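You operate a simulated robot arm through the tools that you are given. There is no shell and no other tool. Be economical: measure what you need, move in short steps, check, and stop when the job is done.

The job below is to be done with a simulated robot arm. You get a single attempt, and the scene is never put back.

JOB
Change the purple plate in its cradle for the yellow one.
Fine: swing the orange lever to FREE first; the purple plate goes on the plate tray; the lever ends at HOLD. Then pull the pull pin out and leave it out. Where these are worked on the way, their far stop is far enough and under half their travel is too little: orange lever.

It is judged by the outcome, as a careful person would: the job done as asked, and still so three seconds after it is handed in. It fails if anything else is knocked over, pushed out of place, dropped, spilled or broken.

ROBOT AND FRAMES
A 7-joint arm with a two-finger parallel gripper, fixed in place. Base frame: the origin is at the foot of the arm, x ahead of it, y to its left, z up; the work surface is at about z = 0.8. Lengths are in m, angles in rad, forces in N, time in s.
With the tool pointing down near the work surface it reaches from about 0.24 to 0.68 m from the base axis. Its first joint turns from -1.152 to 1.152 rad. Payload 2.4 kg.
The tool frame sits at the grasp point between the pads (the TCP): z along the fingers, y along the line on which they close. The tips reach 0.03 m beyond it. The gripper opens to 0.094 m. The fingers are 0.028 m wide and 0.01 m thick; the gripper's body (0.05 by 0.096 m) begins 0.055 m behind the TCP.
Orientation is that of the tool frame in the base frame, as [roll, pitch, yaw] about the fixed x, y, z axes, in that order (R = Rz(yaw) Ry(pitch) Rx(roll)). With the fingers straight down and closing along the base's y, the tool's x points along the base's -x, its y along +y and its z along -z.

CONTROLS
- The arm moves only by the tool arm_command. Its argument "rows" is a list of rows, each a list of 7 numbers: the shift along the base's x, y, z in m, then the turn, a rotation vector about the base's x, y, z in rad, then the gripper command, from -1 (shut) to 1 (fully open), values between in proportion. In form: [[x, y, z, wx, wy, wz, jaw], ...]. A call has 1 to 10 rows; each row is the pose to reach, as a shift and turn from the pose commanded when the call began. Rows are played at 5 a second. More than 0.05 m and 0.15 rad between two rows, or a gripper value outside its range, and nothing of the call is played. A pose out of reach is approached as far as the arm can. The call stops where the force on the tool passes 70 N (or 10 N more than at its start, if that is more) or the arm is blocked; 0.2 s more then pass. The fingers move at their own pace (about 0.153 m/s each) and stop on an object; they squeeze with about 31 N. The grip force told is the motor's: it shows also when the fingers shut on nothing. Time passes only in rows, and 0.2 s behind the last, so rows that repeat a pose let the fingers close. It gives the time, the measured TCP pose, the force on the tool (base axes), the opening and the grip force at its end, in the units of the frame above (readings bear some noise), with the torque about the TCP (base axes, N m) and any sound that the robot's microphone picked up.
- Cameras (640 x 400 px; columns grow to the right, rows downward): "scene" is fixed at [0.0485, 0.4997, 1.4257]; the picture's right is [-0.54, -0.84, 0.00], its down [-0.62, 0.39, -0.68] and it looks along [0.58, -0.37, -0.73] (base axes); focal length 314 px, centre (320, 200). "wrist" rides on the gripper at [0.076, 0.014, -0.102] in the tool frame; the picture's right is [-0.18, 0.98, 0.00], its down [-0.75, -0.14, -0.64] and it looks along [-0.63, -0.12, 0.77] (tool axes); focal length 243 px, centre (320, 200). There is no depth. A picture from a camera that has moved, and an enlarged one, comes with that camera's place and axes in the base frame and with its lens.
- capture(camera): a new picture of that camera. No time passes.
- enlarge(camera, box): a new picture of the part [left, top, right, bottom] of that camera's present view, enlarged. No time passes.
- finish_job(): hands the job in; it is judged then, once.

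Go step by step. Nothing tells you positions but the pictures and the camera data: compare them with the known pose of the tool, close in by small moves and look again before you grip or let go. The budget is 120 turns and 64 pictures, counting those below and the enlarged ones. Unless the task says otherwise, let go and move clear before handing in, and close with one line.

The tools are called by a JSON object that holds its "fn" and its "kwargs". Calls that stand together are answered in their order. arm_command: Moves the arm, as the interface text tells. Its arguments: {"type":"object","properties":{"rows":{"type":"array","items":{"type":"array","items":{"type":"number"}}}},"required":["rows"]} The other tools are called the same way: capture (camera) takes a picture; enlarge (camera, box) takes an enlarged picture of a part of a camera's view; finish_job () hands the job in.

At the start:

```text
time_s: 0.0
tool_pos: [0.411, 0.1676, 1.1016]
orientation: [3.141, 0.0, -3.141]
ft_force: [0.4, -0.2, 0.1]
wrist_torque: [0.01, -0.01, 0.02]
gripper_width: 0.0941
gripper_force: 0.0
```

scene: 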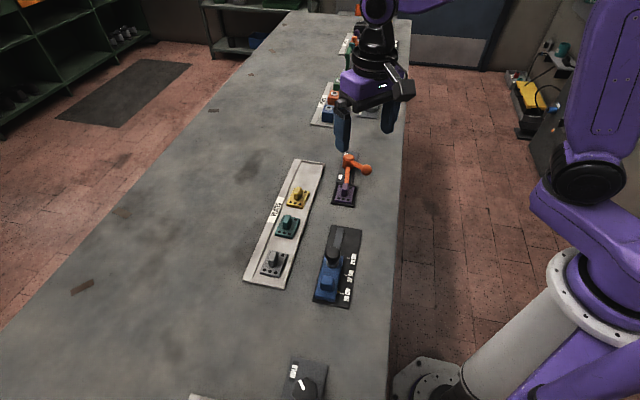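
wrist: 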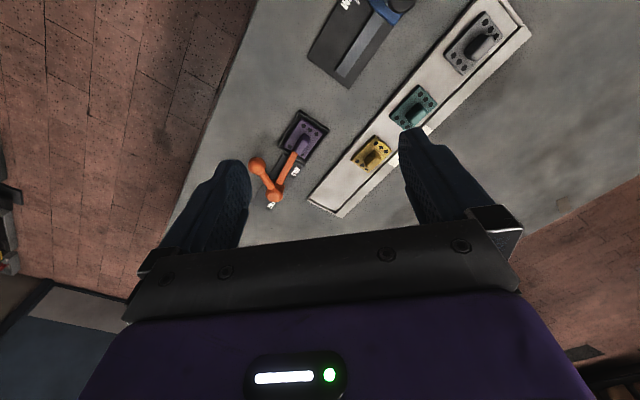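

I see a tray with yellow, green and grey plates, the purple plate in a cradle with an orange lever, and other fixtures. I'll enlarge to read labels and find the pull pin.

{"fn": "enlarge", "kwargs": {"camera": "scene", "box": [300, 130, 400, 220]}}

{"fn": "enlarge", "kwargs": {"camera": "scene", "box": [230, 150, 380, 320]}}

{"fn": "enlarge", "kwargs": {"camera": "scene", "box": [300, 0, 420, 130]}}

{"fn": "enlarge", "kwargs": {"camera": "scene", "box": [180, 330, 360, 400]}}

{"fn": "enlarge", "kwargs": {"camera": "wrist", "box": [230, 90, 350, 220]}}

```text
4.44 times, centred on (350, 175) of scene
camera zoom: at [0.0485, 0.4997, 1.4257], right [-0.54, -0.84, 0.0], down [-0.62, 0.39, -0.68], along [0.58, -0.37, -0.73], focal length 1395 px, centre (187, 311)
```

zoom: 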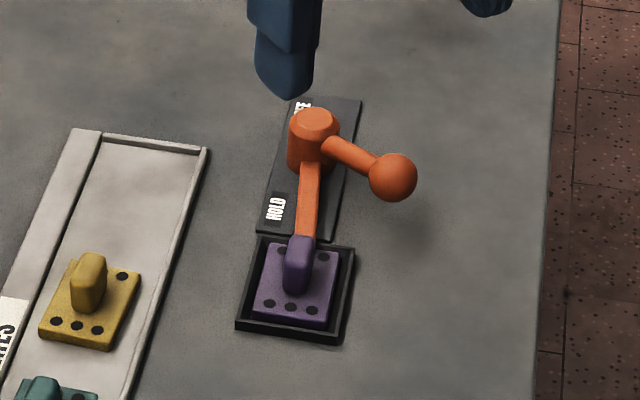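

```text
2.35 times, centred on (305, 235) of scene
camera zoom: at [0.0485, 0.4997, 1.4257], right [-0.54, -0.84, 0.0], down [-0.62, 0.39, -0.68], along [0.58, -0.37, -0.73], focal length 739 px, centre (355, 118)
```

zoom: 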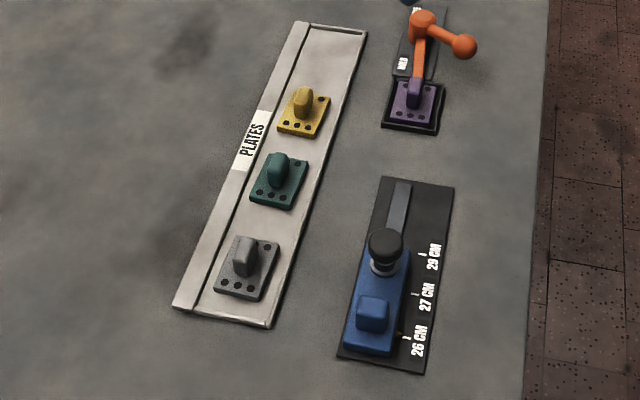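

```text
3.08 times, centred on (360, 65) of scene
camera zoom: at [0.0485, 0.4997, 1.4257], right [-0.54, -0.84, 0.0], down [-0.62, 0.39, -0.68], along [0.58, -0.37, -0.73], focal length 966 px, centre (197, 615)
```

zoom: 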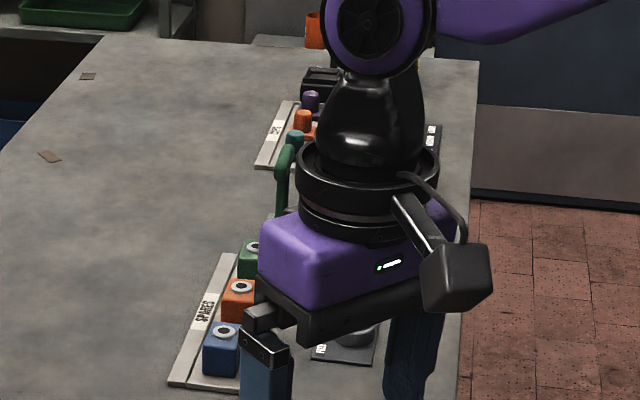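

```text
3.56 times, centred on (270, 365) of scene
camera zoom: at [0.0485, 0.4997, 1.4257], right [-0.54, -0.84, 0.0], down [-0.62, 0.39, -0.68], along [0.58, -0.37, -0.73], focal length 1116 px, centre (498, -387)
```

zoom: 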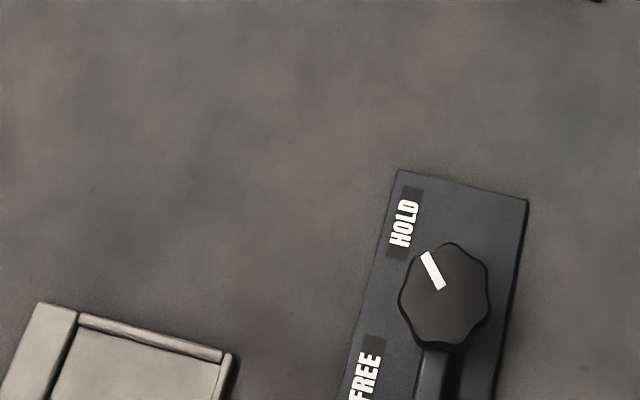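

```text
3.08 times, centred on (290, 155) of wrist
camera zoom: at [0.335, 0.1821, 1.2058], right [0.18, 0.98, 0.0], down [0.75, -0.14, 0.64], along [0.63, -0.12, -0.77], focal length 746 px, centre (412, 338)
```

zoom: 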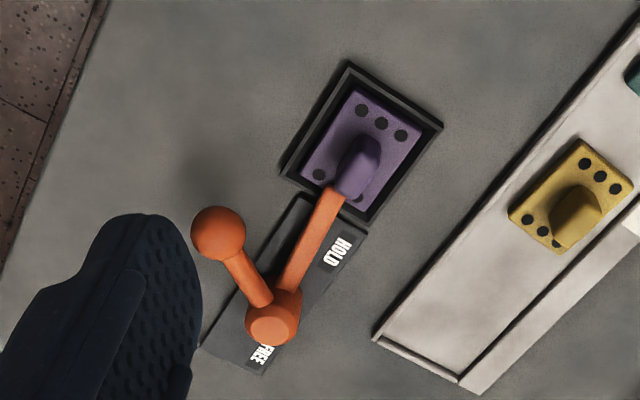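

The black knob on the blue slider is the only pin-like thing in reach; the lever pivot is near (0.61,0.04), ball handle near (0.545,0.026,0.835), purple plate near (0.52,0.117). I go above the lever handle for a closer look.

{"fn": "arm_command", "kwargs": {"rows": [[0.02, -0.022, -0.02, 0, 0, 0, 0.2], [0.04, -0.046, -0.04, 0, 0, 0, 0.2], [0.065, -0.07, -0.06, 0, 0, 0, 0.2], [0.09, -0.094, -0.08, 0, 0, 0, 0.2], [0.112, -0.118, -0.1, 0, 0, 0, 0.2], [0.124, -0.142, -0.12, 0, 0, 0, 0.2], [0.124, -0.142, -0.12, 0, 0, 0, 0.2]]}}

{"fn": "capture", "kwargs": {"camera": "wrist"}}

{"fn": "capture", "kwargs": {"camera": "scene"}}

```text
time_s: 1.6
tool_pos: [0.5352, 0.0258, 0.9814]
orientation: [-3.141, 0.0, -3.139]
ft_force: [0.2, -0.6, 0.8]
wrist_torque: [0.0, 0.0, 0.02]
gripper_width: 0.0564
gripper_force: 0.1
```

```text
56 pictures are left
camera wrist: at [0.4594, 0.0397, 1.0851], right [0.18, 0.98, 0.0], down [0.75, -0.14, 0.64], along [0.63, -0.12, -0.77], focal length 243 px, centre (320, 200)
```

wrist: 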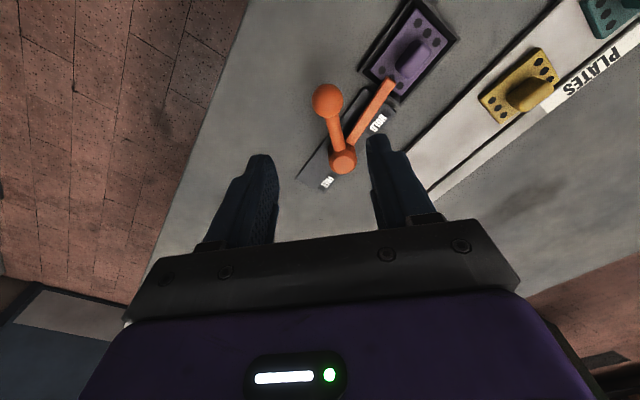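

```text
55 pictures are left
```

scene: 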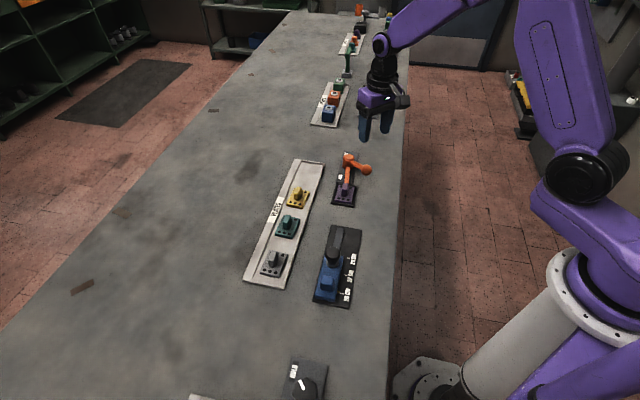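

The ball is near (0.537, 0.031, 0.84). I narrow the jaw and descend partway, then check.

{"fn": "arm_command", "kwargs": {"rows": [[0, 0.005, -0.03, 0, 0, 0, -0.1], [0, 0.005, -0.06, 0, 0, 0, -0.1], [0, 0.005, -0.09, 0, 0, 0, -0.1], [0, 0.005, -0.09, 0, 0, 0, -0.1]]}}

{"fn": "capture", "kwargs": {"camera": "wrist"}}

{"fn": "enlarge", "kwargs": {"camera": "scene", "box": [310, 120, 410, 210]}}

```text
time_s: 2.6
tool_pos: [0.5354, 0.0327, 0.8921]
orientation: [-3.141, 0.0, -3.141]
ft_force: [-0.1, 0.4, 0.5]
wrist_torque: [0.02, 0.02, 0.06]
gripper_width: 0.0421
gripper_force: 0.0
```

```text
54 pictures are left
camera wrist: at [0.4593, 0.0466, 0.9952], right [0.18, 0.98, 0.0], down [0.75, -0.14, 0.64], along [0.63, -0.12, -0.77], focal length 243 px, centre (320, 200)
```

wrist: 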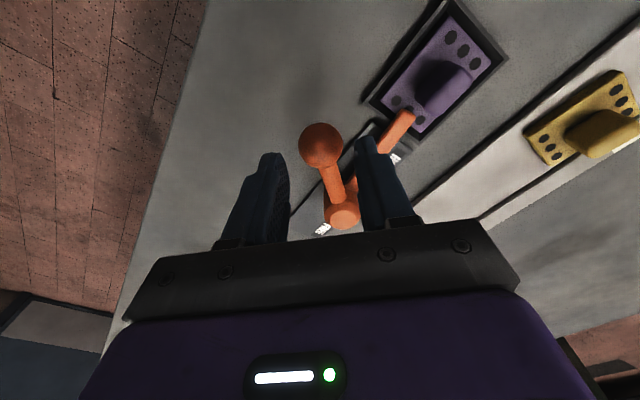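

```text
4.44 times, centred on (360, 165) of scene
camera zoom: at [0.0485, 0.4997, 1.4257], right [-0.54, -0.84, 0.0], down [-0.62, 0.39, -0.68], along [0.58, -0.37, -0.73], focal length 1395 px, centre (142, 356)
```

zoom: 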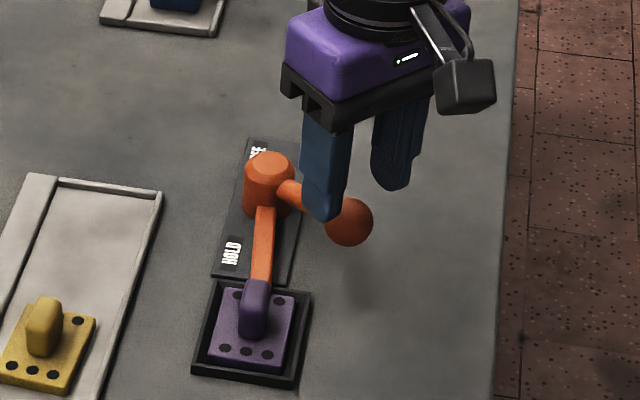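

The ball is centred between the fingers at (0.538, 0.032). I descend around it and close gently.

{"fn": "arm_command", "kwargs": {"rows": [[0.002, 0, -0.025, 0, 0, 0, -0.1], [0.002, 0, -0.05, 0, 0, 0, -0.1], [0.002, 0, -0.05, 0, 0, 0, -0.1]]}}

{"fn": "enlarge", "kwargs": {"camera": "scene", "box": [310, 120, 410, 210]}}

```text
time_s: 3.4
tool_pos: [0.5376, 0.0308, 0.8424]
orientation: [3.141, 0.0, -3.141]
ft_force: [-0.2, 0.0, -0.8]
wrist_torque: [0.01, 0.0, -0.01]
gripper_width: 0.0424
gripper_force: 0.1
```

```text
4.44 times, centred on (360, 165) of scene
camera zoom: at [0.0485, 0.4997, 1.4257], right [-0.54, -0.84, 0.0], down [-0.62, 0.39, -0.68], along [0.58, -0.37, -0.73], focal length 1395 px, centre (142, 356)
```

zoom: 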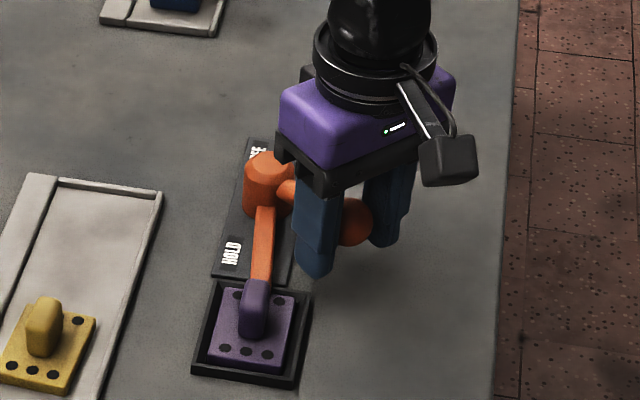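

Fingers straddle the ball. I close and try a small test swing toward -y (clear side).

{"fn": "arm_command", "kwargs": {"rows": [[0, 0, 0, 0, 0, 0, -1], [0, 0, 0, 0, 0, 0, -1], [0.0007, -0.005, 0, 0, 0, 0.07, -1], [0.0017, -0.01, 0, 0, 0, 0.14, -1], [0.0017, -0.01, 0, 0, 0, 0.14, -1]]}}

```text
time_s: 4.6
tool_pos: [0.5393, 0.0216, 0.8416]
orientation: [-3.14, 0.0, -3.001]
ft_force: [3.0, 1.6, -7.6]
wrist_torque: [0.02, -0.05, -0.06]
gripper_width: 0.0304
gripper_force: 45.1
```

The lever yields easily this way. I continue the arc.

{"fn": "arm_command", "kwargs": {"rows": [[0.0031, -0.0091, 0, 0, 0, 0.14, -1], [0.0074, -0.0177, 0, 0, 0, 0.28, -1], [0.0129, -0.0257, 0, 0, 0, 0.42, -1], [0.0194, -0.0328, 0, 0, 0, 0.56, -1], [0.0194, -0.0328, 0, 0, 0, 0.56, -1]]}}

{"fn": "enlarge", "kwargs": {"camera": "scene", "box": [310, 120, 410, 210]}}

```text
time_s: 5.8
tool_pos: [0.5584, -0.0142, 0.8425]
orientation: [-3.141, 0.002, -2.442]
ft_force: [0.9, -10.0, -3.5]
wrist_torque: [0.05, -0.14, -0.58]
gripper_width: 0.0301
gripper_force: 45.0
```

```text
4.44 times, centred on (360, 165) of scene
camera zoom: at [0.0486, 0.4994, 1.4258], right [-0.54, -0.84, 0.0], down [-0.62, 0.39, -0.68], along [0.58, -0.37, -0.73], focal length 1395 px, centre (142, 356)
```

zoom: 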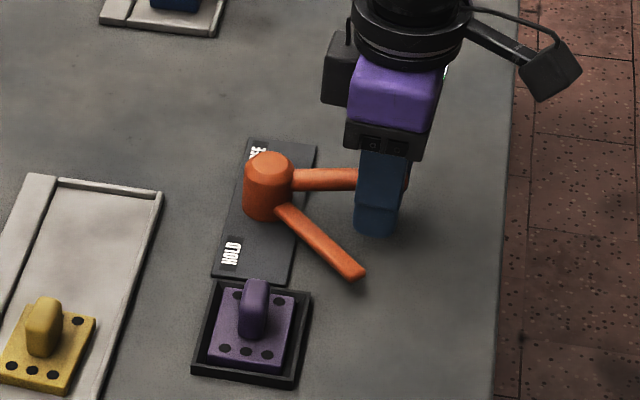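

The lever arm is clearing the plate. I continue to the FREE stop.

{"fn": "arm_command", "kwargs": {"rows": [[0.0077, -0.006, 0, 0, 0, 0.14, -1], [0.0162, -0.0108, 0, 0, 0, 0.28, -1], [0.0254, -0.0145, 0, 0, 0, 0.42, -1], [0.0254, -0.0145, 0, 0, 0, 0.42, -1]]}}

{"fn": "enlarge", "kwargs": {"camera": "scene", "box": [310, 120, 410, 210]}}

```text
time_s: 6.8
tool_pos: [0.5821, -0.0289, 0.8422]
orientation: [3.14, 0.0, -2.023]
ft_force: [-7.9, -21.4, 4.8]
wrist_torque: [-0.45, 0.15, 0.0]
gripper_width: 0.0301
gripper_force: 44.6
```

```text
4.44 times, centred on (360, 165) of scene
camera zoom: at [0.0482, 0.4992, 1.4259], right [-0.54, -0.84, 0.0], down [-0.62, 0.39, -0.68], along [0.58, -0.37, -0.73], focal length 1395 px, centre (142, 356)
```

zoom: 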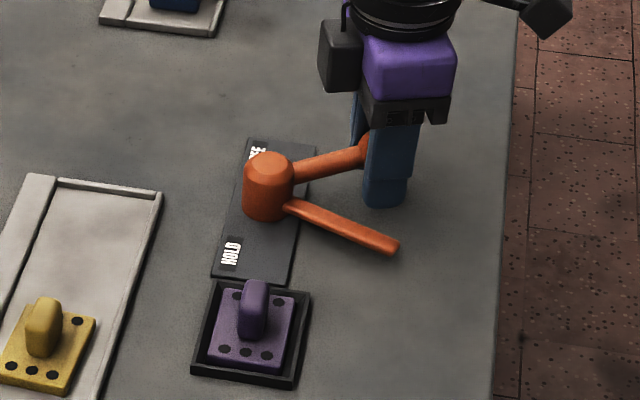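

The arc centre is slightly off from my estimate (radial force); I correct it and go on toward the stop.

{"fn": "arm_command", "kwargs": {"rows": [[0.0, -0.003, 0, 0, 0, 0, -1], [0.0063, -0.0068, 0, 0, 0, 0.14, -1], [0.0155, -0.0082, 0, 0, 0, 0.28, -1], [0.0155, -0.0082, 0, 0, 0, 0.28, -1]]}}

{"fn": "enlarge", "kwargs": {"camera": "scene", "box": [310, 120, 410, 210]}}

```text
time_s: 7.8
tool_pos: [0.6014, -0.0353, 0.8417]
orientation: [-3.137, 0.001, -1.74]
ft_force: [5.0, -16.9, 0.3]
wrist_torque: [0.34, -0.24, -0.46]
gripper_width: 0.0302
gripper_force: 44.8
```

```text
4.44 times, centred on (360, 165) of scene
camera zoom: at [0.0486, 0.4993, 1.4259], right [-0.54, -0.84, 0.0], down [-0.62, 0.39, -0.68], along [0.58, -0.37, -0.73], focal length 1395 px, centre (142, 356)
```

zoom: 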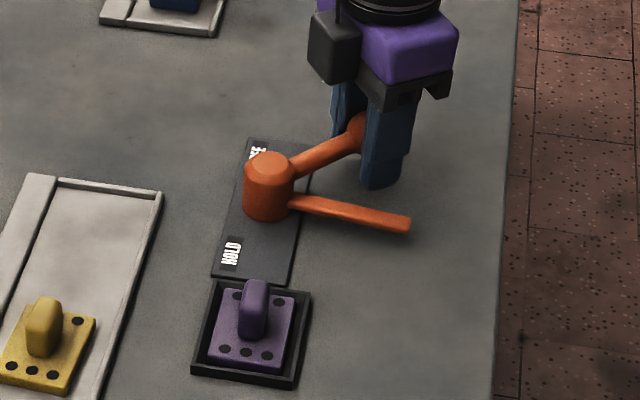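

Still moving freely; continue.

{"fn": "arm_command", "kwargs": {"rows": [[0.0102, -0.003, 0, 0, 0, 0.14, -1], [0.0196, -0.0017, 0, 0, 0, 0.28, -1], [0.0196, -0.0017, 0, 0, 0, 0.28, -1]]}}

{"fn": "enlarge", "kwargs": {"camera": "scene", "box": [310, 120, 410, 210]}}

```text
time_s: 8.4
tool_pos: [0.6052, -0.0331, 0.8401]
orientation: [3.095, 0.006, -1.473]
ft_force: [-20.7, 0.1, 21.8]
wrist_torque: [0.12, 0.38, 0.28]
gripper_width: 0.0304
gripper_force: 44.8
stopped in row 3: the force on the tool passed its limit at 76 N (the readings are from after the stop); the commanded pose is now the measured one
```

```text
4.44 times, centred on (360, 165) of scene
camera zoom: at [0.0475, 0.4997, 1.4257], right [-0.54, -0.84, 0.0], down [-0.62, 0.39, -0.68], along [0.58, -0.37, -0.73], focal length 1395 px, centre (142, 356)
```

zoom: 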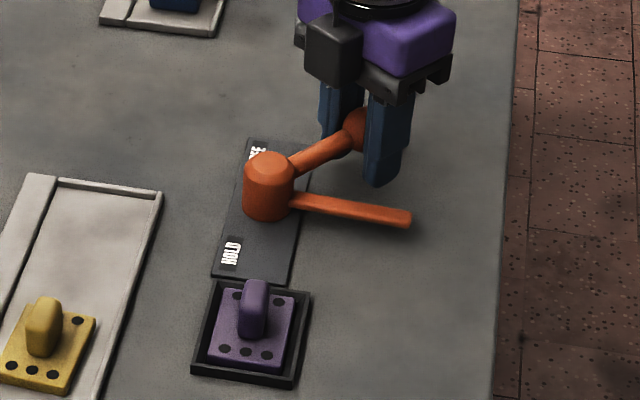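

The stop is reached (FREE, ~85° swing). I open and rise.

{"fn": "arm_command", "kwargs": {"rows": [[0, 0, 0, 0, 0, 0, 0.0], [0, 0, 0, 0, 0, 0, 0.0], [0, 0, 0.04, 0, 0, 0, 0.0], [0, 0, 0.08, 0, 0, 0, 0.0], [-0.02, 0.03, 0.11, 0.0, 0, 0, 0.2], [-0.04, 0.06, 0.14, 0, 0, 0, 0.2], [-0.06, 0.09, 0.14, 0, 0, 0, 0.2], [-0.06, 0.09, 0.14, 0, 0, 0, 0.2]]}}

{"fn": "capture", "kwargs": {"camera": "wrist"}}

{"fn": "enlarge", "kwargs": {"camera": "scene", "box": [260, 140, 390, 240]}}

```text
time_s: 10.2
tool_pos: [0.5487, 0.0556, 0.9796]
orientation: [3.106, 0.005, -1.478]
ft_force: [-0.2, -0.1, -0.5]
wrist_torque: [0.01, -0.02, -0.01]
gripper_width: 0.0565
gripper_force: 0.0
```

```text
47 pictures are left
camera wrist: at [0.546, -0.0221, 1.0838], right [-1.0, 0.09, 0.04], down [0.09, 0.76, 0.64], along [0.03, 0.64, -0.77], focal length 243 px, centre (320, 200)
```

wrist: 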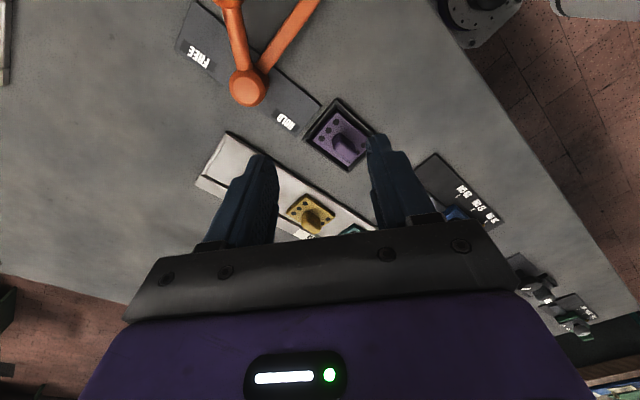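

```text
4.00 times, centred on (325, 190) of scene
camera zoom: at [0.0484, 0.4997, 1.4257], right [-0.54, -0.84, 0.0], down [-0.62, 0.39, -0.68], along [0.58, -0.37, -0.73], focal length 1256 px, centre (300, 240)
```

zoom: 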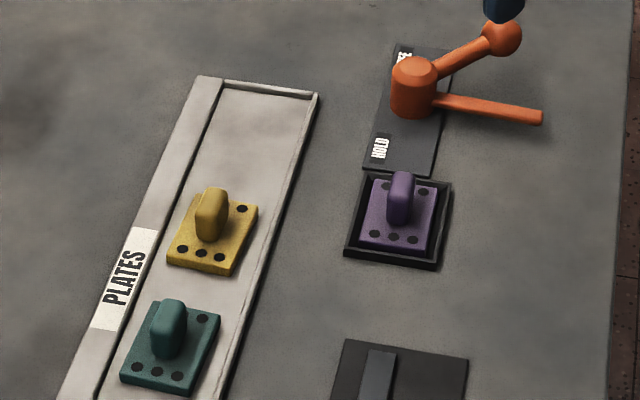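

Lever is at FREE. Next I level the tool and turn it so the fingers close across the plates' tabs (tool x along the tray axis), above the purple plate.

{"fn": "arm_command", "kwargs": {"rows": [[-0.01, 0.02, 0, 0.0033, -0.0353, 0, 0.2], [-0.034, 0.062, 0, 0.0033, -0.0353, 0, 0.2], [-0.034, 0.062, 0, 0.0033, -0.0353, 0, 0.2]]}}

{"fn": "arm_command", "kwargs": {"rows": [[0, 0, 0, 0, 0, -0.14, 0.2], [0, 0, 0, 0, 0, -0.28, 0.2], [0, 0, 0, 0, 0, -0.42, 0.2], [0, 0, 0, 0, 0, -0.56, 0.2], [0, 0, 0, 0, 0, -0.7, 0.2], [0, 0, 0, 0, 0, -0.84, 0.2], [0, 0, 0, 0, 0, -0.98, 0.2], [0, 0, 0, 0, 0, -1.12, 0.2], [0, 0, 0, 0, 0, -1.26, 0.2], [0, 0, 0, 0, 0, -1.4, 0.2]]}}

{"fn": "arm_command", "kwargs": {"rows": [[0, 0, 0, 0, 0, -0.14, 0.2], [0, 0, 0, 0, 0, -0.28, 0.2], [0, 0, 0, 0, 0, -0.42, 0.2], [0, 0, 0, 0, 0, -0.56, 0.2], [0, 0, 0, 0, 0, -0.7, 0.2], [0, 0, 0, 0, 0, -0.84, 0.2], [0, 0, 0, 0, 0, -0.98, 0.2], [0, 0, 0, 0, 0, -1.014, 0.2], [0, 0, 0, 0, 0, -1.014, 0.2]]}}

{"fn": "capture", "kwargs": {"camera": "wrist"}}

```text
time_s: 11.0
tool_pos: [0.5136, 0.1182, 0.9797]
orientation: [-3.141, 0.005, -1.475]
ft_force: [0.5, -0.3, -0.4]
wrist_torque: [0.02, 0.0, 0.0]
gripper_width: 0.0564
gripper_force: 0.0
```

```text
time_s: 13.2
tool_pos: [0.5141, 0.1178, 0.9798]
orientation: [3.14, 0.005, -2.876]
ft_force: [-0.1, -0.9, -1.0]
wrist_torque: [0.01, 0.0, -0.05]
gripper_width: 0.0563
gripper_force: 0.1
```

```text
time_s: 15.2
tool_pos: [0.5136, 0.1192, 0.9788]
orientation: [3.14, 0.005, 2.392]
ft_force: [0.7, 0.3, 0.0]
wrist_torque: [-0.01, 0.03, 0.02]
gripper_width: 0.0567
gripper_force: 0.1
```

```text
45 pictures are left
camera wrist: at [0.4678, 0.1812, 1.082], right [0.8, 0.59, 0.0], down [0.45, -0.61, 0.65], along [0.39, -0.52, -0.76], focal length 243 px, centre (320, 200)
```

wrist: 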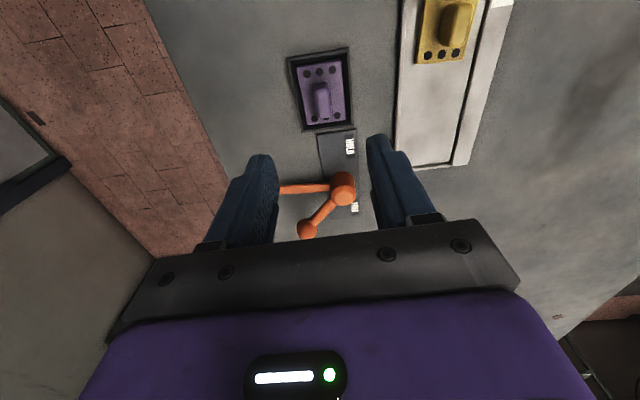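

{"fn": "enlarge", "kwargs": {"camera": "wrist", "box": [270, 30, 370, 140]}}

{"fn": "enlarge", "kwargs": {"camera": "wrist", "box": [390, 0, 520, 80]}}

```text
3.64 times, centred on (320, 85) of wrist
camera zoom: at [0.4678, 0.1812, 1.082], right [0.8, 0.59, 0.0], down [0.45, -0.61, 0.65], along [0.39, -0.52, -0.76], focal length 882 px, centre (320, 618)
```

zoom: 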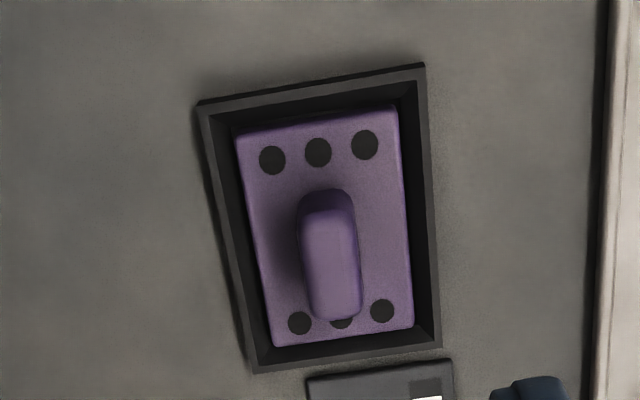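

```text
4.92 times, centred on (455, 40) of wrist
camera zoom: at [0.4678, 0.1812, 1.082], right [0.8, 0.59, 0.0], down [0.45, -0.61, 0.65], along [0.39, -0.52, -0.76], focal length 1194 px, centre (-345, 988)
```

zoom: 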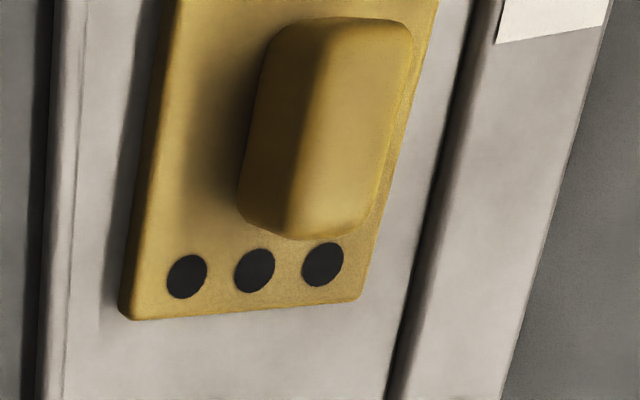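

The plates are symmetric (3+3 holes) with tabs along the tray axis (-45°). Purple tab is near (0.518, 0.118), top ≈0.838. I align, narrow the jaw and descend to a check height.

{"fn": "arm_command", "kwargs": {"rows": [[0.004, -0.001, -0.04, 0, 0, -0.036, -0.234], [0.004, -0.001, -0.08, 0, 0, -0.036, -0.234], [0.004, -0.001, -0.095, 0, 0, -0.036, -0.234], [0.004, -0.001, -0.095, 0, 0, -0.036, -0.234]]}}

{"fn": "capture", "kwargs": {"camera": "wrist"}}

{"fn": "enlarge", "kwargs": {"camera": "scene", "box": [310, 150, 390, 220]}}

```text
time_s: 16.2
tool_pos: [0.5176, 0.1173, 0.8842]
orientation: [3.14, 0.005, 2.358]
ft_force: [0.5, 1.9, -0.2]
wrist_torque: [0.01, 0.02, 0.02]
gripper_width: 0.036
gripper_force: 0.0
```

```text
42 pictures are left
camera wrist: at [0.4735, 0.1817, 0.9869], right [0.82, 0.57, 0.0], down [0.43, -0.63, 0.65], along [0.37, -0.53, -0.76], focal length 243 px, centre (320, 200)
```

wrist: 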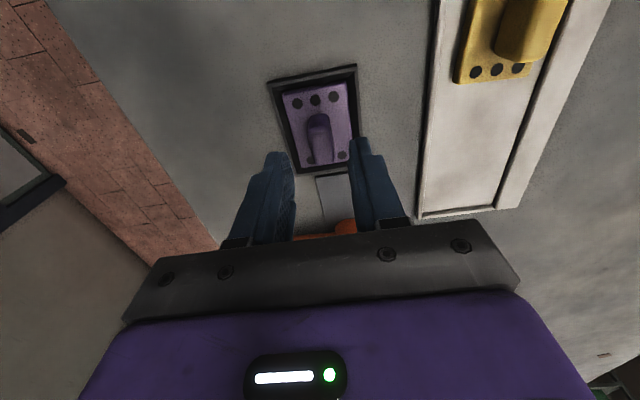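

```text
5.71 times, centred on (350, 185) of scene
camera zoom: at [0.0485, 0.4997, 1.4257], right [-0.54, -0.84, 0.0], down [-0.62, 0.39, -0.68], along [0.58, -0.37, -0.73], focal length 1794 px, centre (149, 286)
```

zoom: 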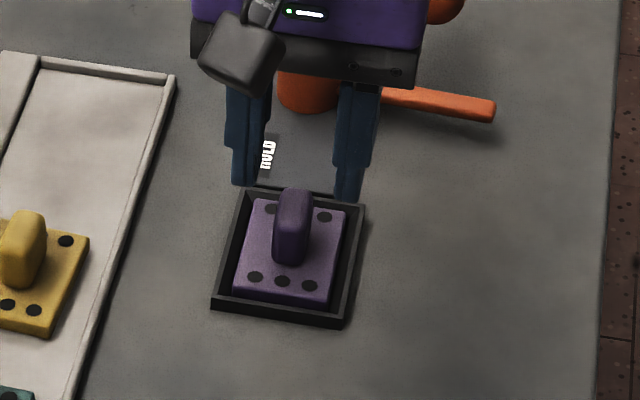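

Centred laterally. I descend so the tips sit just over the plate, still open.

{"fn": "arm_command", "kwargs": {"rows": [[0, 0, -0.02, 0, 0, 0, -0.234], [0, 0, -0.032, 0, 0, 0, -0.234], [0, 0, -0.032, 0, 0, 0, -0.234]]}}

{"fn": "enlarge", "kwargs": {"camera": "wrist", "box": [240, 50, 400, 230]}}

{"fn": "enlarge", "kwargs": {"camera": "scene", "box": [310, 150, 390, 220]}}

```text
time_s: 17.0
tool_pos: [0.5179, 0.115, 0.8517]
orientation: [3.14, 0.005, 2.359]
ft_force: [-0.4, 0.9, -1.1]
wrist_torque: [0.0, 0.03, 0.01]
gripper_width: 0.0359
gripper_force: 0.1
```

```text
2.22 times, centred on (320, 140) of wrist
camera zoom: at [0.4736, 0.1804, 0.9555], right [0.82, 0.57, 0.0], down [0.43, -0.63, 0.65], along [0.37, -0.53, -0.76], focal length 539 px, centre (320, 333)
```

zoom: 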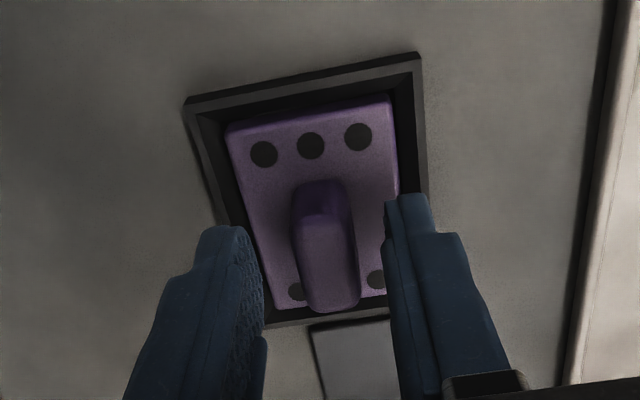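

```text
5.71 times, centred on (350, 185) of scene
camera zoom: at [0.0485, 0.4997, 1.4257], right [-0.54, -0.84, 0.0], down [-0.62, 0.39, -0.68], along [0.58, -0.37, -0.73], focal length 1794 px, centre (149, 286)
```

zoom: 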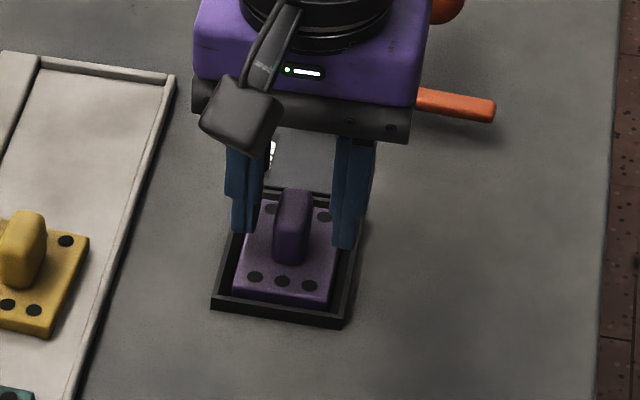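

Fingers straddle the tab just above the plate; I close and check the grip.

{"fn": "arm_command", "kwargs": {"rows": [[0, 0, 0, 0, 0, 0, -1], [0, 0, 0, 0, 0, 0, -1], [0, 0, 0, 0, 0, 0, -1]]}}

{"fn": "enlarge", "kwargs": {"camera": "wrist", "box": [240, 50, 400, 230]}}

```text
time_s: 17.8
tool_pos: [0.5192, 0.1164, 0.8533]
orientation: [3.14, 0.004, 2.358]
ft_force: [2.4, 1.1, -0.2]
wrist_torque: [0.04, -0.17, -0.05]
gripper_width: 0.0155
gripper_force: 30.0
```

```text
2.22 times, centred on (320, 140) of wrist
camera zoom: at [0.4738, 0.1806, 0.9556], right [0.82, 0.57, 0.0], down [0.43, -0.63, 0.65], along [0.37, -0.53, -0.76], focal length 539 px, centre (320, 333)
```

zoom: 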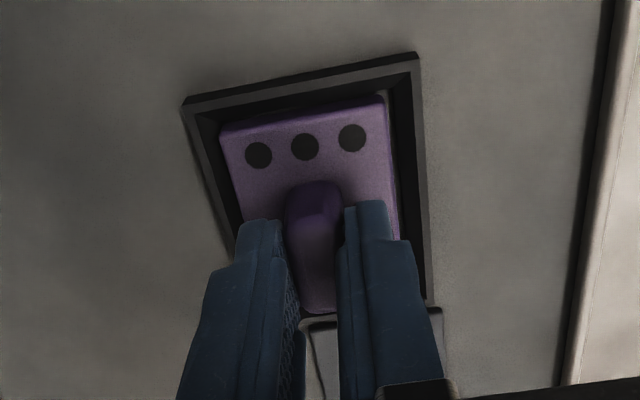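

Purple gripped (15.5 mm). I lift it and look from above the tray.

{"fn": "arm_command", "kwargs": {"rows": [[0, 0, 0.015, 0, 0, 0, -1], [0, 0, 0.04, 0, 0, 0, -1], [0, 0, 0.08, 0, 0, 0, -1], [0, 0, 0.12, 0, 0, 0, -1], [0, 0, 0.12, 0, 0, 0, -1]]}}

{"fn": "capture", "kwargs": {"camera": "wrist"}}

{"fn": "enlarge", "kwargs": {"camera": "scene", "box": [260, 120, 390, 220]}}

```text
time_s: 19.0
tool_pos: [0.5186, 0.1186, 0.9737]
orientation: [3.14, 0.005, 2.36]
ft_force: [-0.1, -0.6, -1.7]
wrist_torque: [0.04, 0.01, -0.03]
gripper_width: 0.0153
gripper_force: 31.1
```

```text
37 pictures are left
camera wrist: at [0.475, 0.1823, 1.0761], right [0.82, 0.57, 0.0], down [0.43, -0.63, 0.65], along [0.37, -0.53, -0.76], focal length 243 px, centre (320, 200)
```

wrist: 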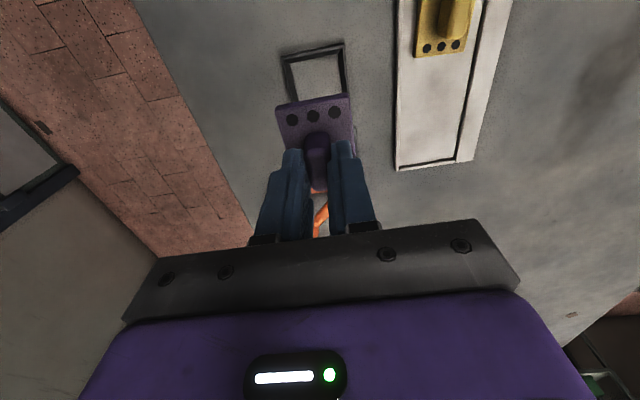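

```text
4.00 times, centred on (325, 170) of scene
camera zoom: at [0.0485, 0.4997, 1.4257], right [-0.54, -0.84, 0.0], down [-0.62, 0.39, -0.68], along [0.58, -0.37, -0.73], focal length 1256 px, centre (300, 320)
```

zoom: 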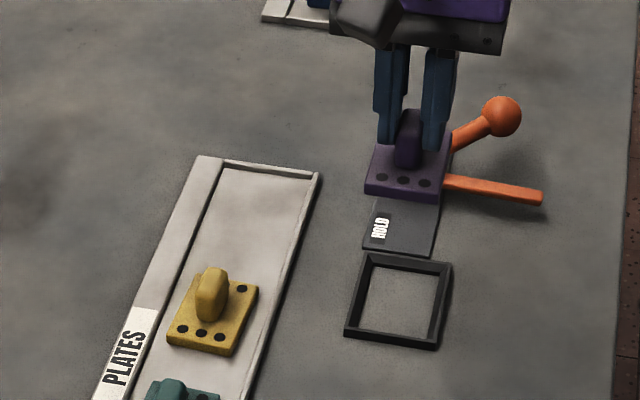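

{"fn": "enlarge", "kwargs": {"camera": "wrist", "box": [370, 0, 530, 180]}}

```text
2.22 times, centred on (450, 90) of wrist
camera zoom: at [0.475, 0.1823, 1.0761], right [0.82, 0.57, 0.0], down [0.43, -0.63, 0.65], along [0.37, -0.53, -0.76], focal length 539 px, centre (31, 444)
```

zoom: 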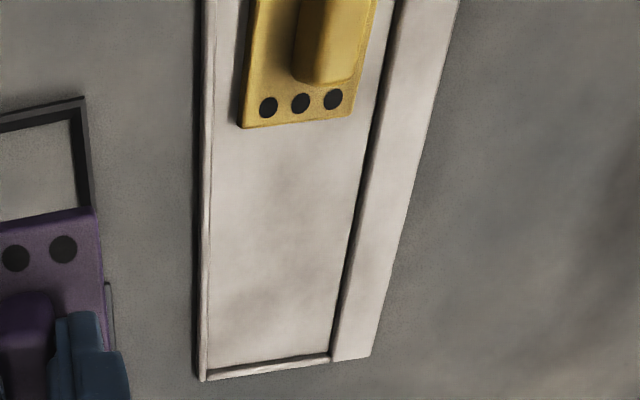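

The tray floor has a free area between yellow (far edge u≈0.27) and the tray end; I move purple over (0.629, 0.177).

{"fn": "arm_command", "kwargs": {"rows": [[0.028, 0.0145, 0, 0, 0, 0, -1], [0.056, 0.029, 0, 0, 0, 0, -1], [0.084, 0.0435, 0, 0, 0, 0, -1], [0.1107, 0.0582, 0, 0, 0, 0, -1], [0.1107, 0.0582, -0.03, 0, 0, 0, -1], [0.1107, 0.0582, -0.06, 0, 0, 0, -1], [0.1107, 0.0582, -0.085, 0, 0, 0, -1], [0.1107, 0.0582, -0.085, 0, 0, 0, -1]]}}

{"fn": "enlarge", "kwargs": {"camera": "scene", "box": [260, 120, 390, 220]}}

{"fn": "capture", "kwargs": {"camera": "wrist"}}

```text
time_s: 20.8
tool_pos: [0.6282, 0.1744, 0.8865]
orientation: [3.14, 0.005, 2.359]
ft_force: [0.0, 0.5, -3.3]
wrist_torque: [0.03, -0.01, -0.01]
gripper_width: 0.0156
gripper_force: 30.8
```

```text
4.00 times, centred on (325, 170) of scene
camera zoom: at [0.0485, 0.4997, 1.4257], right [-0.54, -0.84, 0.0], down [-0.62, 0.39, -0.68], along [0.58, -0.37, -0.73], focal length 1256 px, centre (300, 320)
```

zoom: 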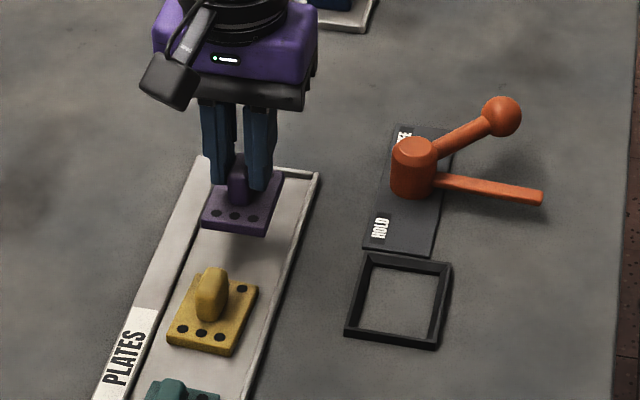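

```text
33 pictures are left
camera wrist: at [0.5853, 0.2394, 0.9903], right [0.82, 0.57, 0.0], down [0.43, -0.63, 0.65], along [0.37, -0.53, -0.76], focal length 243 px, centre (320, 200)
```

wrist: 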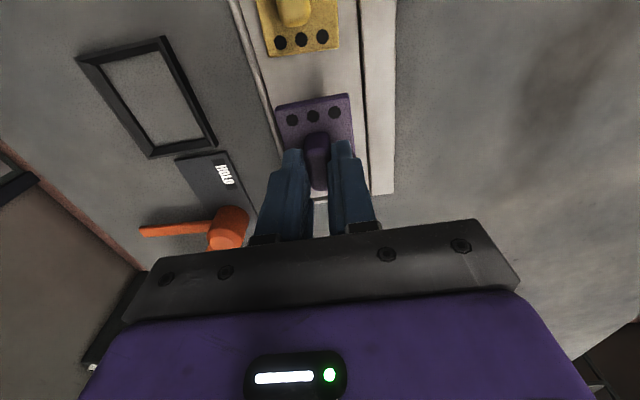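

Purple hangs over the free tray floor. I lower in small steps.

{"fn": "arm_command", "kwargs": {"rows": [[0, 0, -0.015, 0, 0, 0, -1], [0, 0, -0.025, 0, 0, 0, -1], [0, 0, -0.029, 0, 0, 0, -1], [0, 0, -0.029, 0, 0, 0, -1]]}}

{"fn": "enlarge", "kwargs": {"camera": "scene", "box": [280, 140, 350, 200]}}

```text
time_s: 21.8
tool_pos: [0.6294, 0.1756, 0.8588]
orientation: [3.139, 0.005, 2.357]
ft_force: [-0.8, 0.1, -2.4]
wrist_torque: [-0.01, -0.02, 0.03]
gripper_width: 0.0156
gripper_force: 31.5
```

```text
6.67 times, centred on (315, 170) of scene
camera zoom: at [0.0485, 0.4997, 1.4257], right [-0.54, -0.84, 0.0], down [-0.62, 0.39, -0.68], along [0.58, -0.37, -0.73], focal length 2093 px, centre (353, 400)
```

zoom: 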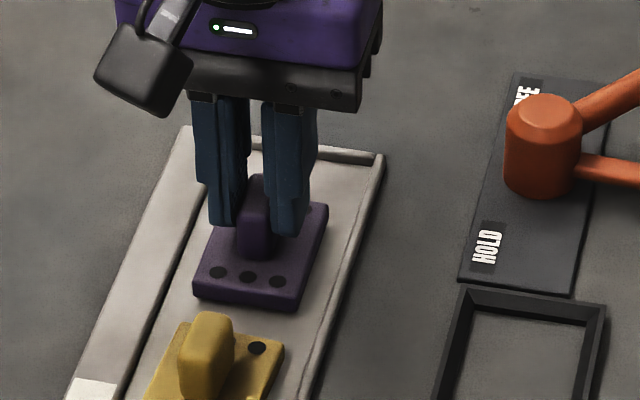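

Very close to the floor, no contact yet. I lower millimetre by millimetre.

{"fn": "arm_command", "kwargs": {"rows": [[0, 0, -0.0015, 0, 0, 0, -1], [0, 0, -0.003, 0, 0, 0, -1], [0, 0, -0.003, 0, 0, 0, -1]]}}

```text
time_s: 22.6
tool_pos: [0.6291, 0.1761, 0.8545]
orientation: [3.14, 0.005, 2.358]
ft_force: [0.6, -0.1, -1.6]
wrist_torque: [-0.02, 0.01, -0.02]
gripper_width: 0.0153
gripper_force: 31.1
```

{"fn": "arm_command", "kwargs": {"rows": [[0, 0, -0.0015, 0, 0, 0, -1], [0, 0, -0.003, 0, 0, 0, -1], [0, 0, -0.003, 0, 0, 0, -1]]}}

```text
time_s: 23.4
tool_pos: [0.6296, 0.1757, 0.8549]
orientation: [3.136, 0.006, 2.358]
ft_force: [-9.0, -2.9, 29.1]
wrist_torque: [-0.05, 0.4, -0.04]
gripper_width: 0.0158
gripper_force: 30.9
```

Seated on the tray floor. I ease off, release and rise.

{"fn": "arm_command", "kwargs": {"rows": [[0, 0, 0.001, 0, 0, 0, -1], [0, 0, 0.001, 0, 0, 0, -0.25], [0, 0, 0.001, 0, 0, 0, -0.25], [0, 0, 0.03, 0, 0, 0, -0.25], [0, 0, 0.06, 0, 0, 0, -0.25], [-0.028, 0.028, 0.08, 0, 0, 0, -0.25], [-0.056, 0.056, 0.08, 0, 0, 0, -0.25], [-0.056, 0.056, 0.08, 0, 0, 0, -0.25]]}}

{"fn": "capture", "kwargs": {"camera": "wrist"}}

{"fn": "enlarge", "kwargs": {"camera": "scene", "box": [260, 140, 350, 220]}}

```text
time_s: 25.2
tool_pos: [0.5726, 0.2324, 0.9331]
orientation: [3.141, 0.006, 2.358]
ft_force: [0.5, 0.6, -0.2]
wrist_torque: [-0.04, -0.02, 0.01]
gripper_width: 0.0353
gripper_force: 0.1
```

```text
31 pictures are left
camera wrist: at [0.5285, 0.2968, 1.0367], right [0.82, 0.57, 0.0], down [0.43, -0.63, 0.65], along [0.37, -0.53, -0.76], focal length 243 px, centre (320, 200)
```

wrist: 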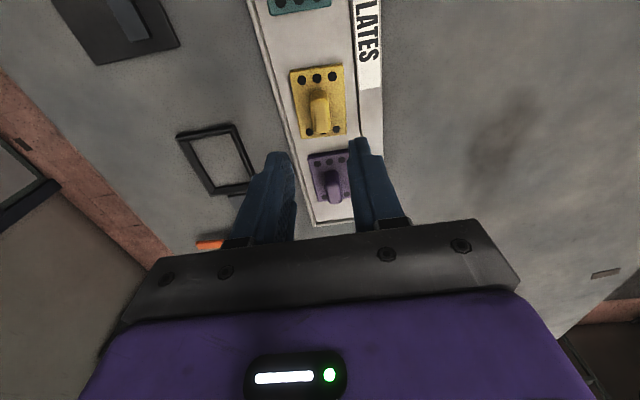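

```text
5.00 times, centred on (305, 180) of scene
camera zoom: at [0.0484, 0.4997, 1.4257], right [-0.54, -0.84, 0.0], down [-0.62, 0.39, -0.68], along [0.58, -0.37, -0.73], focal length 1570 px, centre (395, 300)
```

zoom: 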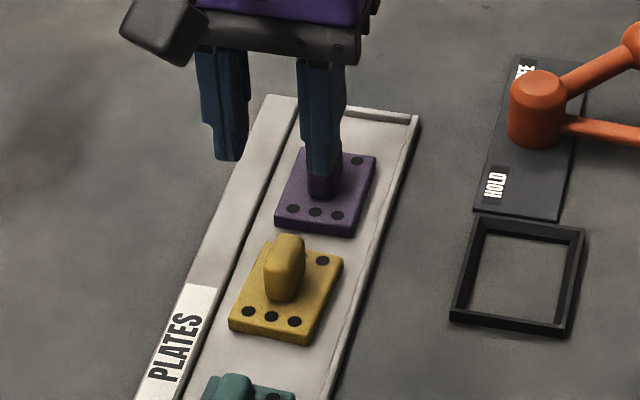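

{"fn": "enlarge", "kwargs": {"camera": "wrist", "box": [270, 50, 370, 150]}}

```text
4.00 times, centred on (320, 100) of wrist
camera zoom: at [0.5285, 0.2968, 1.0367], right [0.82, 0.57, 0.0], down [0.43, -0.63, 0.65], along [0.37, -0.53, -0.76], focal length 970 px, centre (320, 600)
```

zoom: 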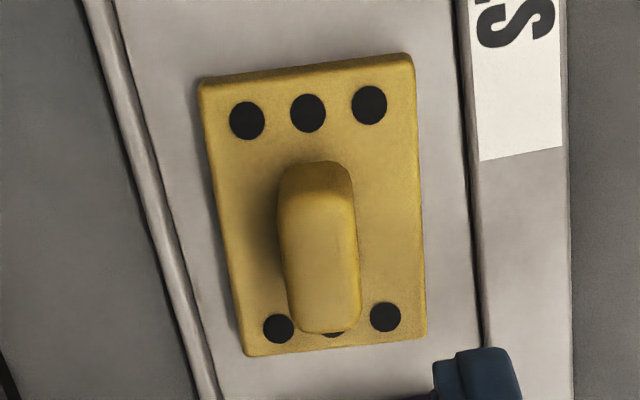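

Purple sits on the tray. Yellow is centred at ~(0.572, 0.235), turned about 3.5°; I align the tool and descend over its tab.

{"fn": "arm_command", "kwargs": {"rows": [[-0.0004, 0.0024, -0.03, 0, 0, -0.06, -0.25], [-0.0004, 0.0024, -0.055, 0, 0, -0.06, -0.25], [-0.0004, 0.0024, -0.077, 0, 0, -0.06, -0.25], [-0.0004, 0.0024, -0.077, 0, 0, -0.06, -0.25]]}}

{"fn": "enlarge", "kwargs": {"camera": "wrist", "box": [240, 50, 400, 230]}}

```text
time_s: 26.2
tool_pos: [0.5729, 0.2342, 0.8555]
orientation: [3.14, 0.006, 2.3]
ft_force: [-0.2, -0.2, 0.5]
wrist_torque: [-0.01, 0.03, -0.01]
gripper_width: 0.0355
gripper_force: 0.0
```

```text
2.22 times, centred on (320, 140) of wrist
camera zoom: at [0.533, 0.3013, 0.9585], right [0.86, 0.52, 0.0], down [0.39, -0.66, 0.65], along [0.33, -0.55, -0.76], focal length 539 px, centre (320, 333)
```

zoom: 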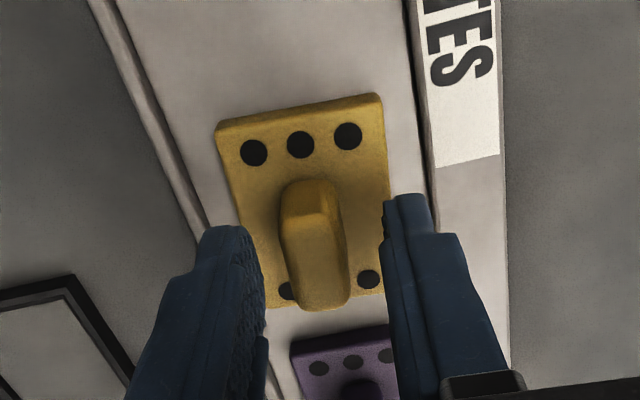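

Tab is between the fingers; I close and lift.

{"fn": "arm_command", "kwargs": {"rows": [[0, 0, -0.001, 0, 0, 0, -1], [0, 0, -0.001, 0, 0, 0, -1], [0, 0, -0.001, 0, 0, 0, -1], [0, 0, 0.02, 0, 0, 0, -1], [0, 0, 0.05, 0, 0, 0, -1], [0, 0, 0.09, 0, 0, 0, -1], [0, 0, 0.09, 0, 0, 0, -1]]}}

{"fn": "enlarge", "kwargs": {"camera": "wrist", "box": [240, 50, 400, 230]}}

```text
time_s: 27.8
tool_pos: [0.5734, 0.2348, 0.946]
orientation: [3.141, 0.005, 2.299]
ft_force: [-0.2, 0.7, -2.2]
wrist_torque: [-0.04, -0.03, 0.01]
gripper_width: 0.0152
gripper_force: 30.9
```

```text
2.22 times, centred on (320, 140) of wrist
camera zoom: at [0.5328, 0.3009, 1.0477], right [0.86, 0.52, 0.0], down [0.39, -0.65, 0.65], along [0.33, -0.55, -0.76], focal length 539 px, centre (320, 333)
```

zoom: 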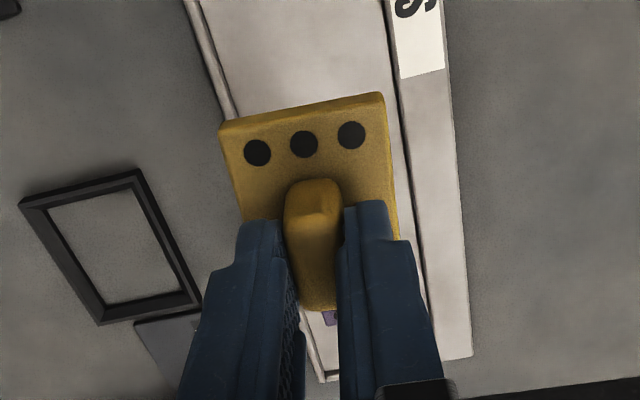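

The yellow plate sits in the grip just as purple did. I return to the purple grasp position at hover height with the cradle yaw.

{"fn": "arm_command", "kwargs": {"rows": [[-0.014, -0.03, 0, 0, 0, 0.06, -1], [-0.028, -0.06, 0, 0, 0, 0.06, -1], [-0.042, -0.09, 0, 0, 0, 0.06, -1], [-0.0543, -0.1166, 0, 0, 0, 0.06, -1], [-0.0543, -0.1166, -0.03, 0, 0, 0.06, -1], [-0.0543, -0.1166, -0.06, 0, 0, 0.06, -1], [-0.0543, -0.1166, -0.06, 0, 0, 0.06, -1]]}}

{"fn": "enlarge", "kwargs": {"camera": "wrist", "box": [240, 50, 400, 230]}}

{"fn": "enlarge", "kwargs": {"camera": "scene", "box": [310, 150, 390, 220]}}

```text
time_s: 29.4
tool_pos: [0.5204, 0.1175, 0.8851]
orientation: [3.14, 0.006, 2.358]
ft_force: [-0.2, 0.5, -2.1]
wrist_torque: [0.03, 0.0, -0.02]
gripper_width: 0.0153
gripper_force: 31.1
```

```text
2.22 times, centred on (320, 140) of wrist
camera zoom: at [0.4758, 0.1819, 0.9877], right [0.82, 0.57, 0.0], down [0.43, -0.63, 0.65], along [0.37, -0.53, -0.76], focal length 539 px, centre (320, 333)
```

zoom: 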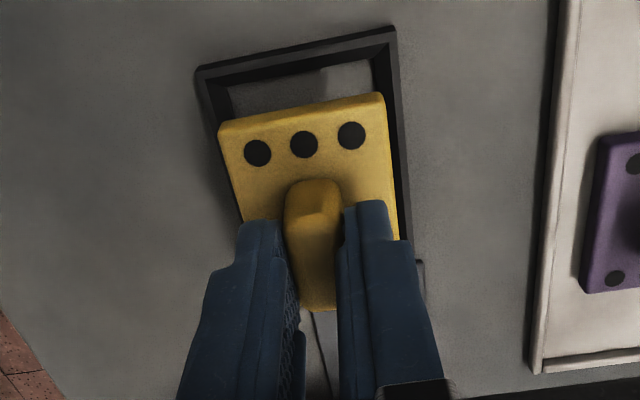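

```text
5.71 times, centred on (350, 185) of scene
camera zoom: at [0.0485, 0.4997, 1.4257], right [-0.54, -0.84, 0.0], down [-0.62, 0.39, -0.68], along [0.58, -0.37, -0.73], focal length 1794 px, centre (149, 286)
```

zoom: 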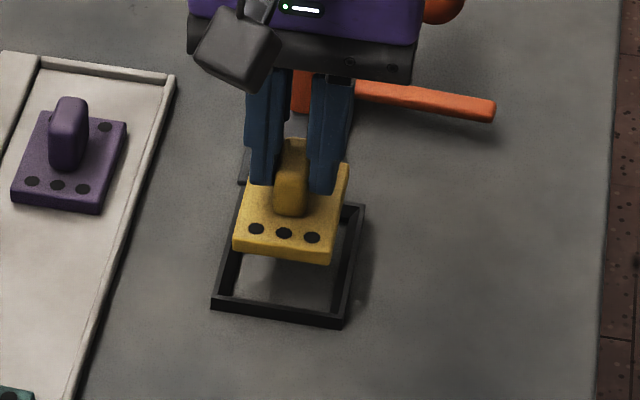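

Plate is aligned with the frame to about 1 mm. I lower it in.

{"fn": "arm_command", "kwargs": {"rows": [[0, 0, -0.012, 0, 0, 0, -1], [0, 0, -0.02, 0, 0, 0, -1], [0, 0, -0.026, 0, 0, 0, -1], [0, 0, -0.029, 0, 0, 0, -1], [0, 0, -0.029, 0, 0, 0, -1]]}}

{"fn": "enlarge", "kwargs": {"camera": "wrist", "box": [240, 50, 400, 230]}}

```text
time_s: 30.6
tool_pos: [0.5184, 0.1174, 0.8569]
orientation: [3.14, 0.005, 2.358]
ft_force: [-0.1, -0.3, -2.3]
wrist_torque: [-0.03, 0.0, 0.0]
gripper_width: 0.0154
gripper_force: 30.8
```

```text
2.22 times, centred on (320, 140) of wrist
camera zoom: at [0.474, 0.1816, 0.9594], right [0.82, 0.57, 0.0], down [0.43, -0.63, 0.65], along [0.37, -0.53, -0.76], focal length 539 px, centre (320, 333)
```

zoom: 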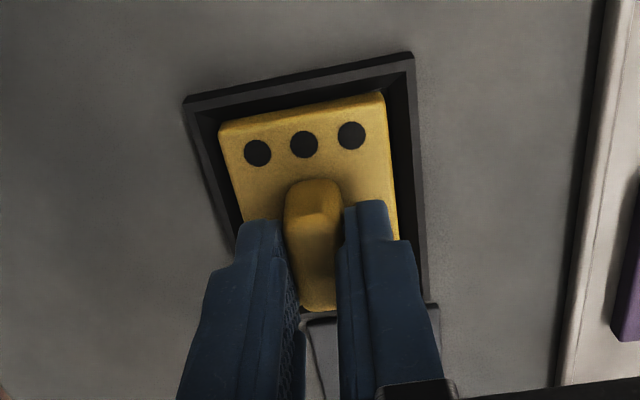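

Inside the frame without contact. I lower the last millimetres to seat it.

{"fn": "arm_command", "kwargs": {"rows": [[0, 0, -0.002, 0, 0, 0, -1], [0, 0, -0.004, 0, 0, 0, -1], [0, 0, -0.004, 0, 0, 0, -1]]}}

```text
time_s: 31.4
tool_pos: [0.5178, 0.1172, 0.8522]
orientation: [3.14, 0.005, 2.357]
ft_force: [1.7, -2.2, -2.0]
wrist_torque: [-0.08, -0.05, -0.02]
gripper_width: 0.0157
gripper_force: 31.0
```

{"fn": "arm_command", "kwargs": {"rows": [[0, 0, -0.0015, 0, 0, 0, -1], [0, 0, -0.003, 0, 0, 0, -1], [0, 0, -0.003, 0, 0, 0, -1]]}}

```text
time_s: 32.2
tool_pos: [0.5179, 0.1175, 0.8506]
orientation: [3.137, 0.005, 2.358]
ft_force: [-2.3, -1.7, 30.4]
wrist_torque: [-0.12, 0.05, -0.05]
gripper_width: 0.0156
gripper_force: 31.4
```

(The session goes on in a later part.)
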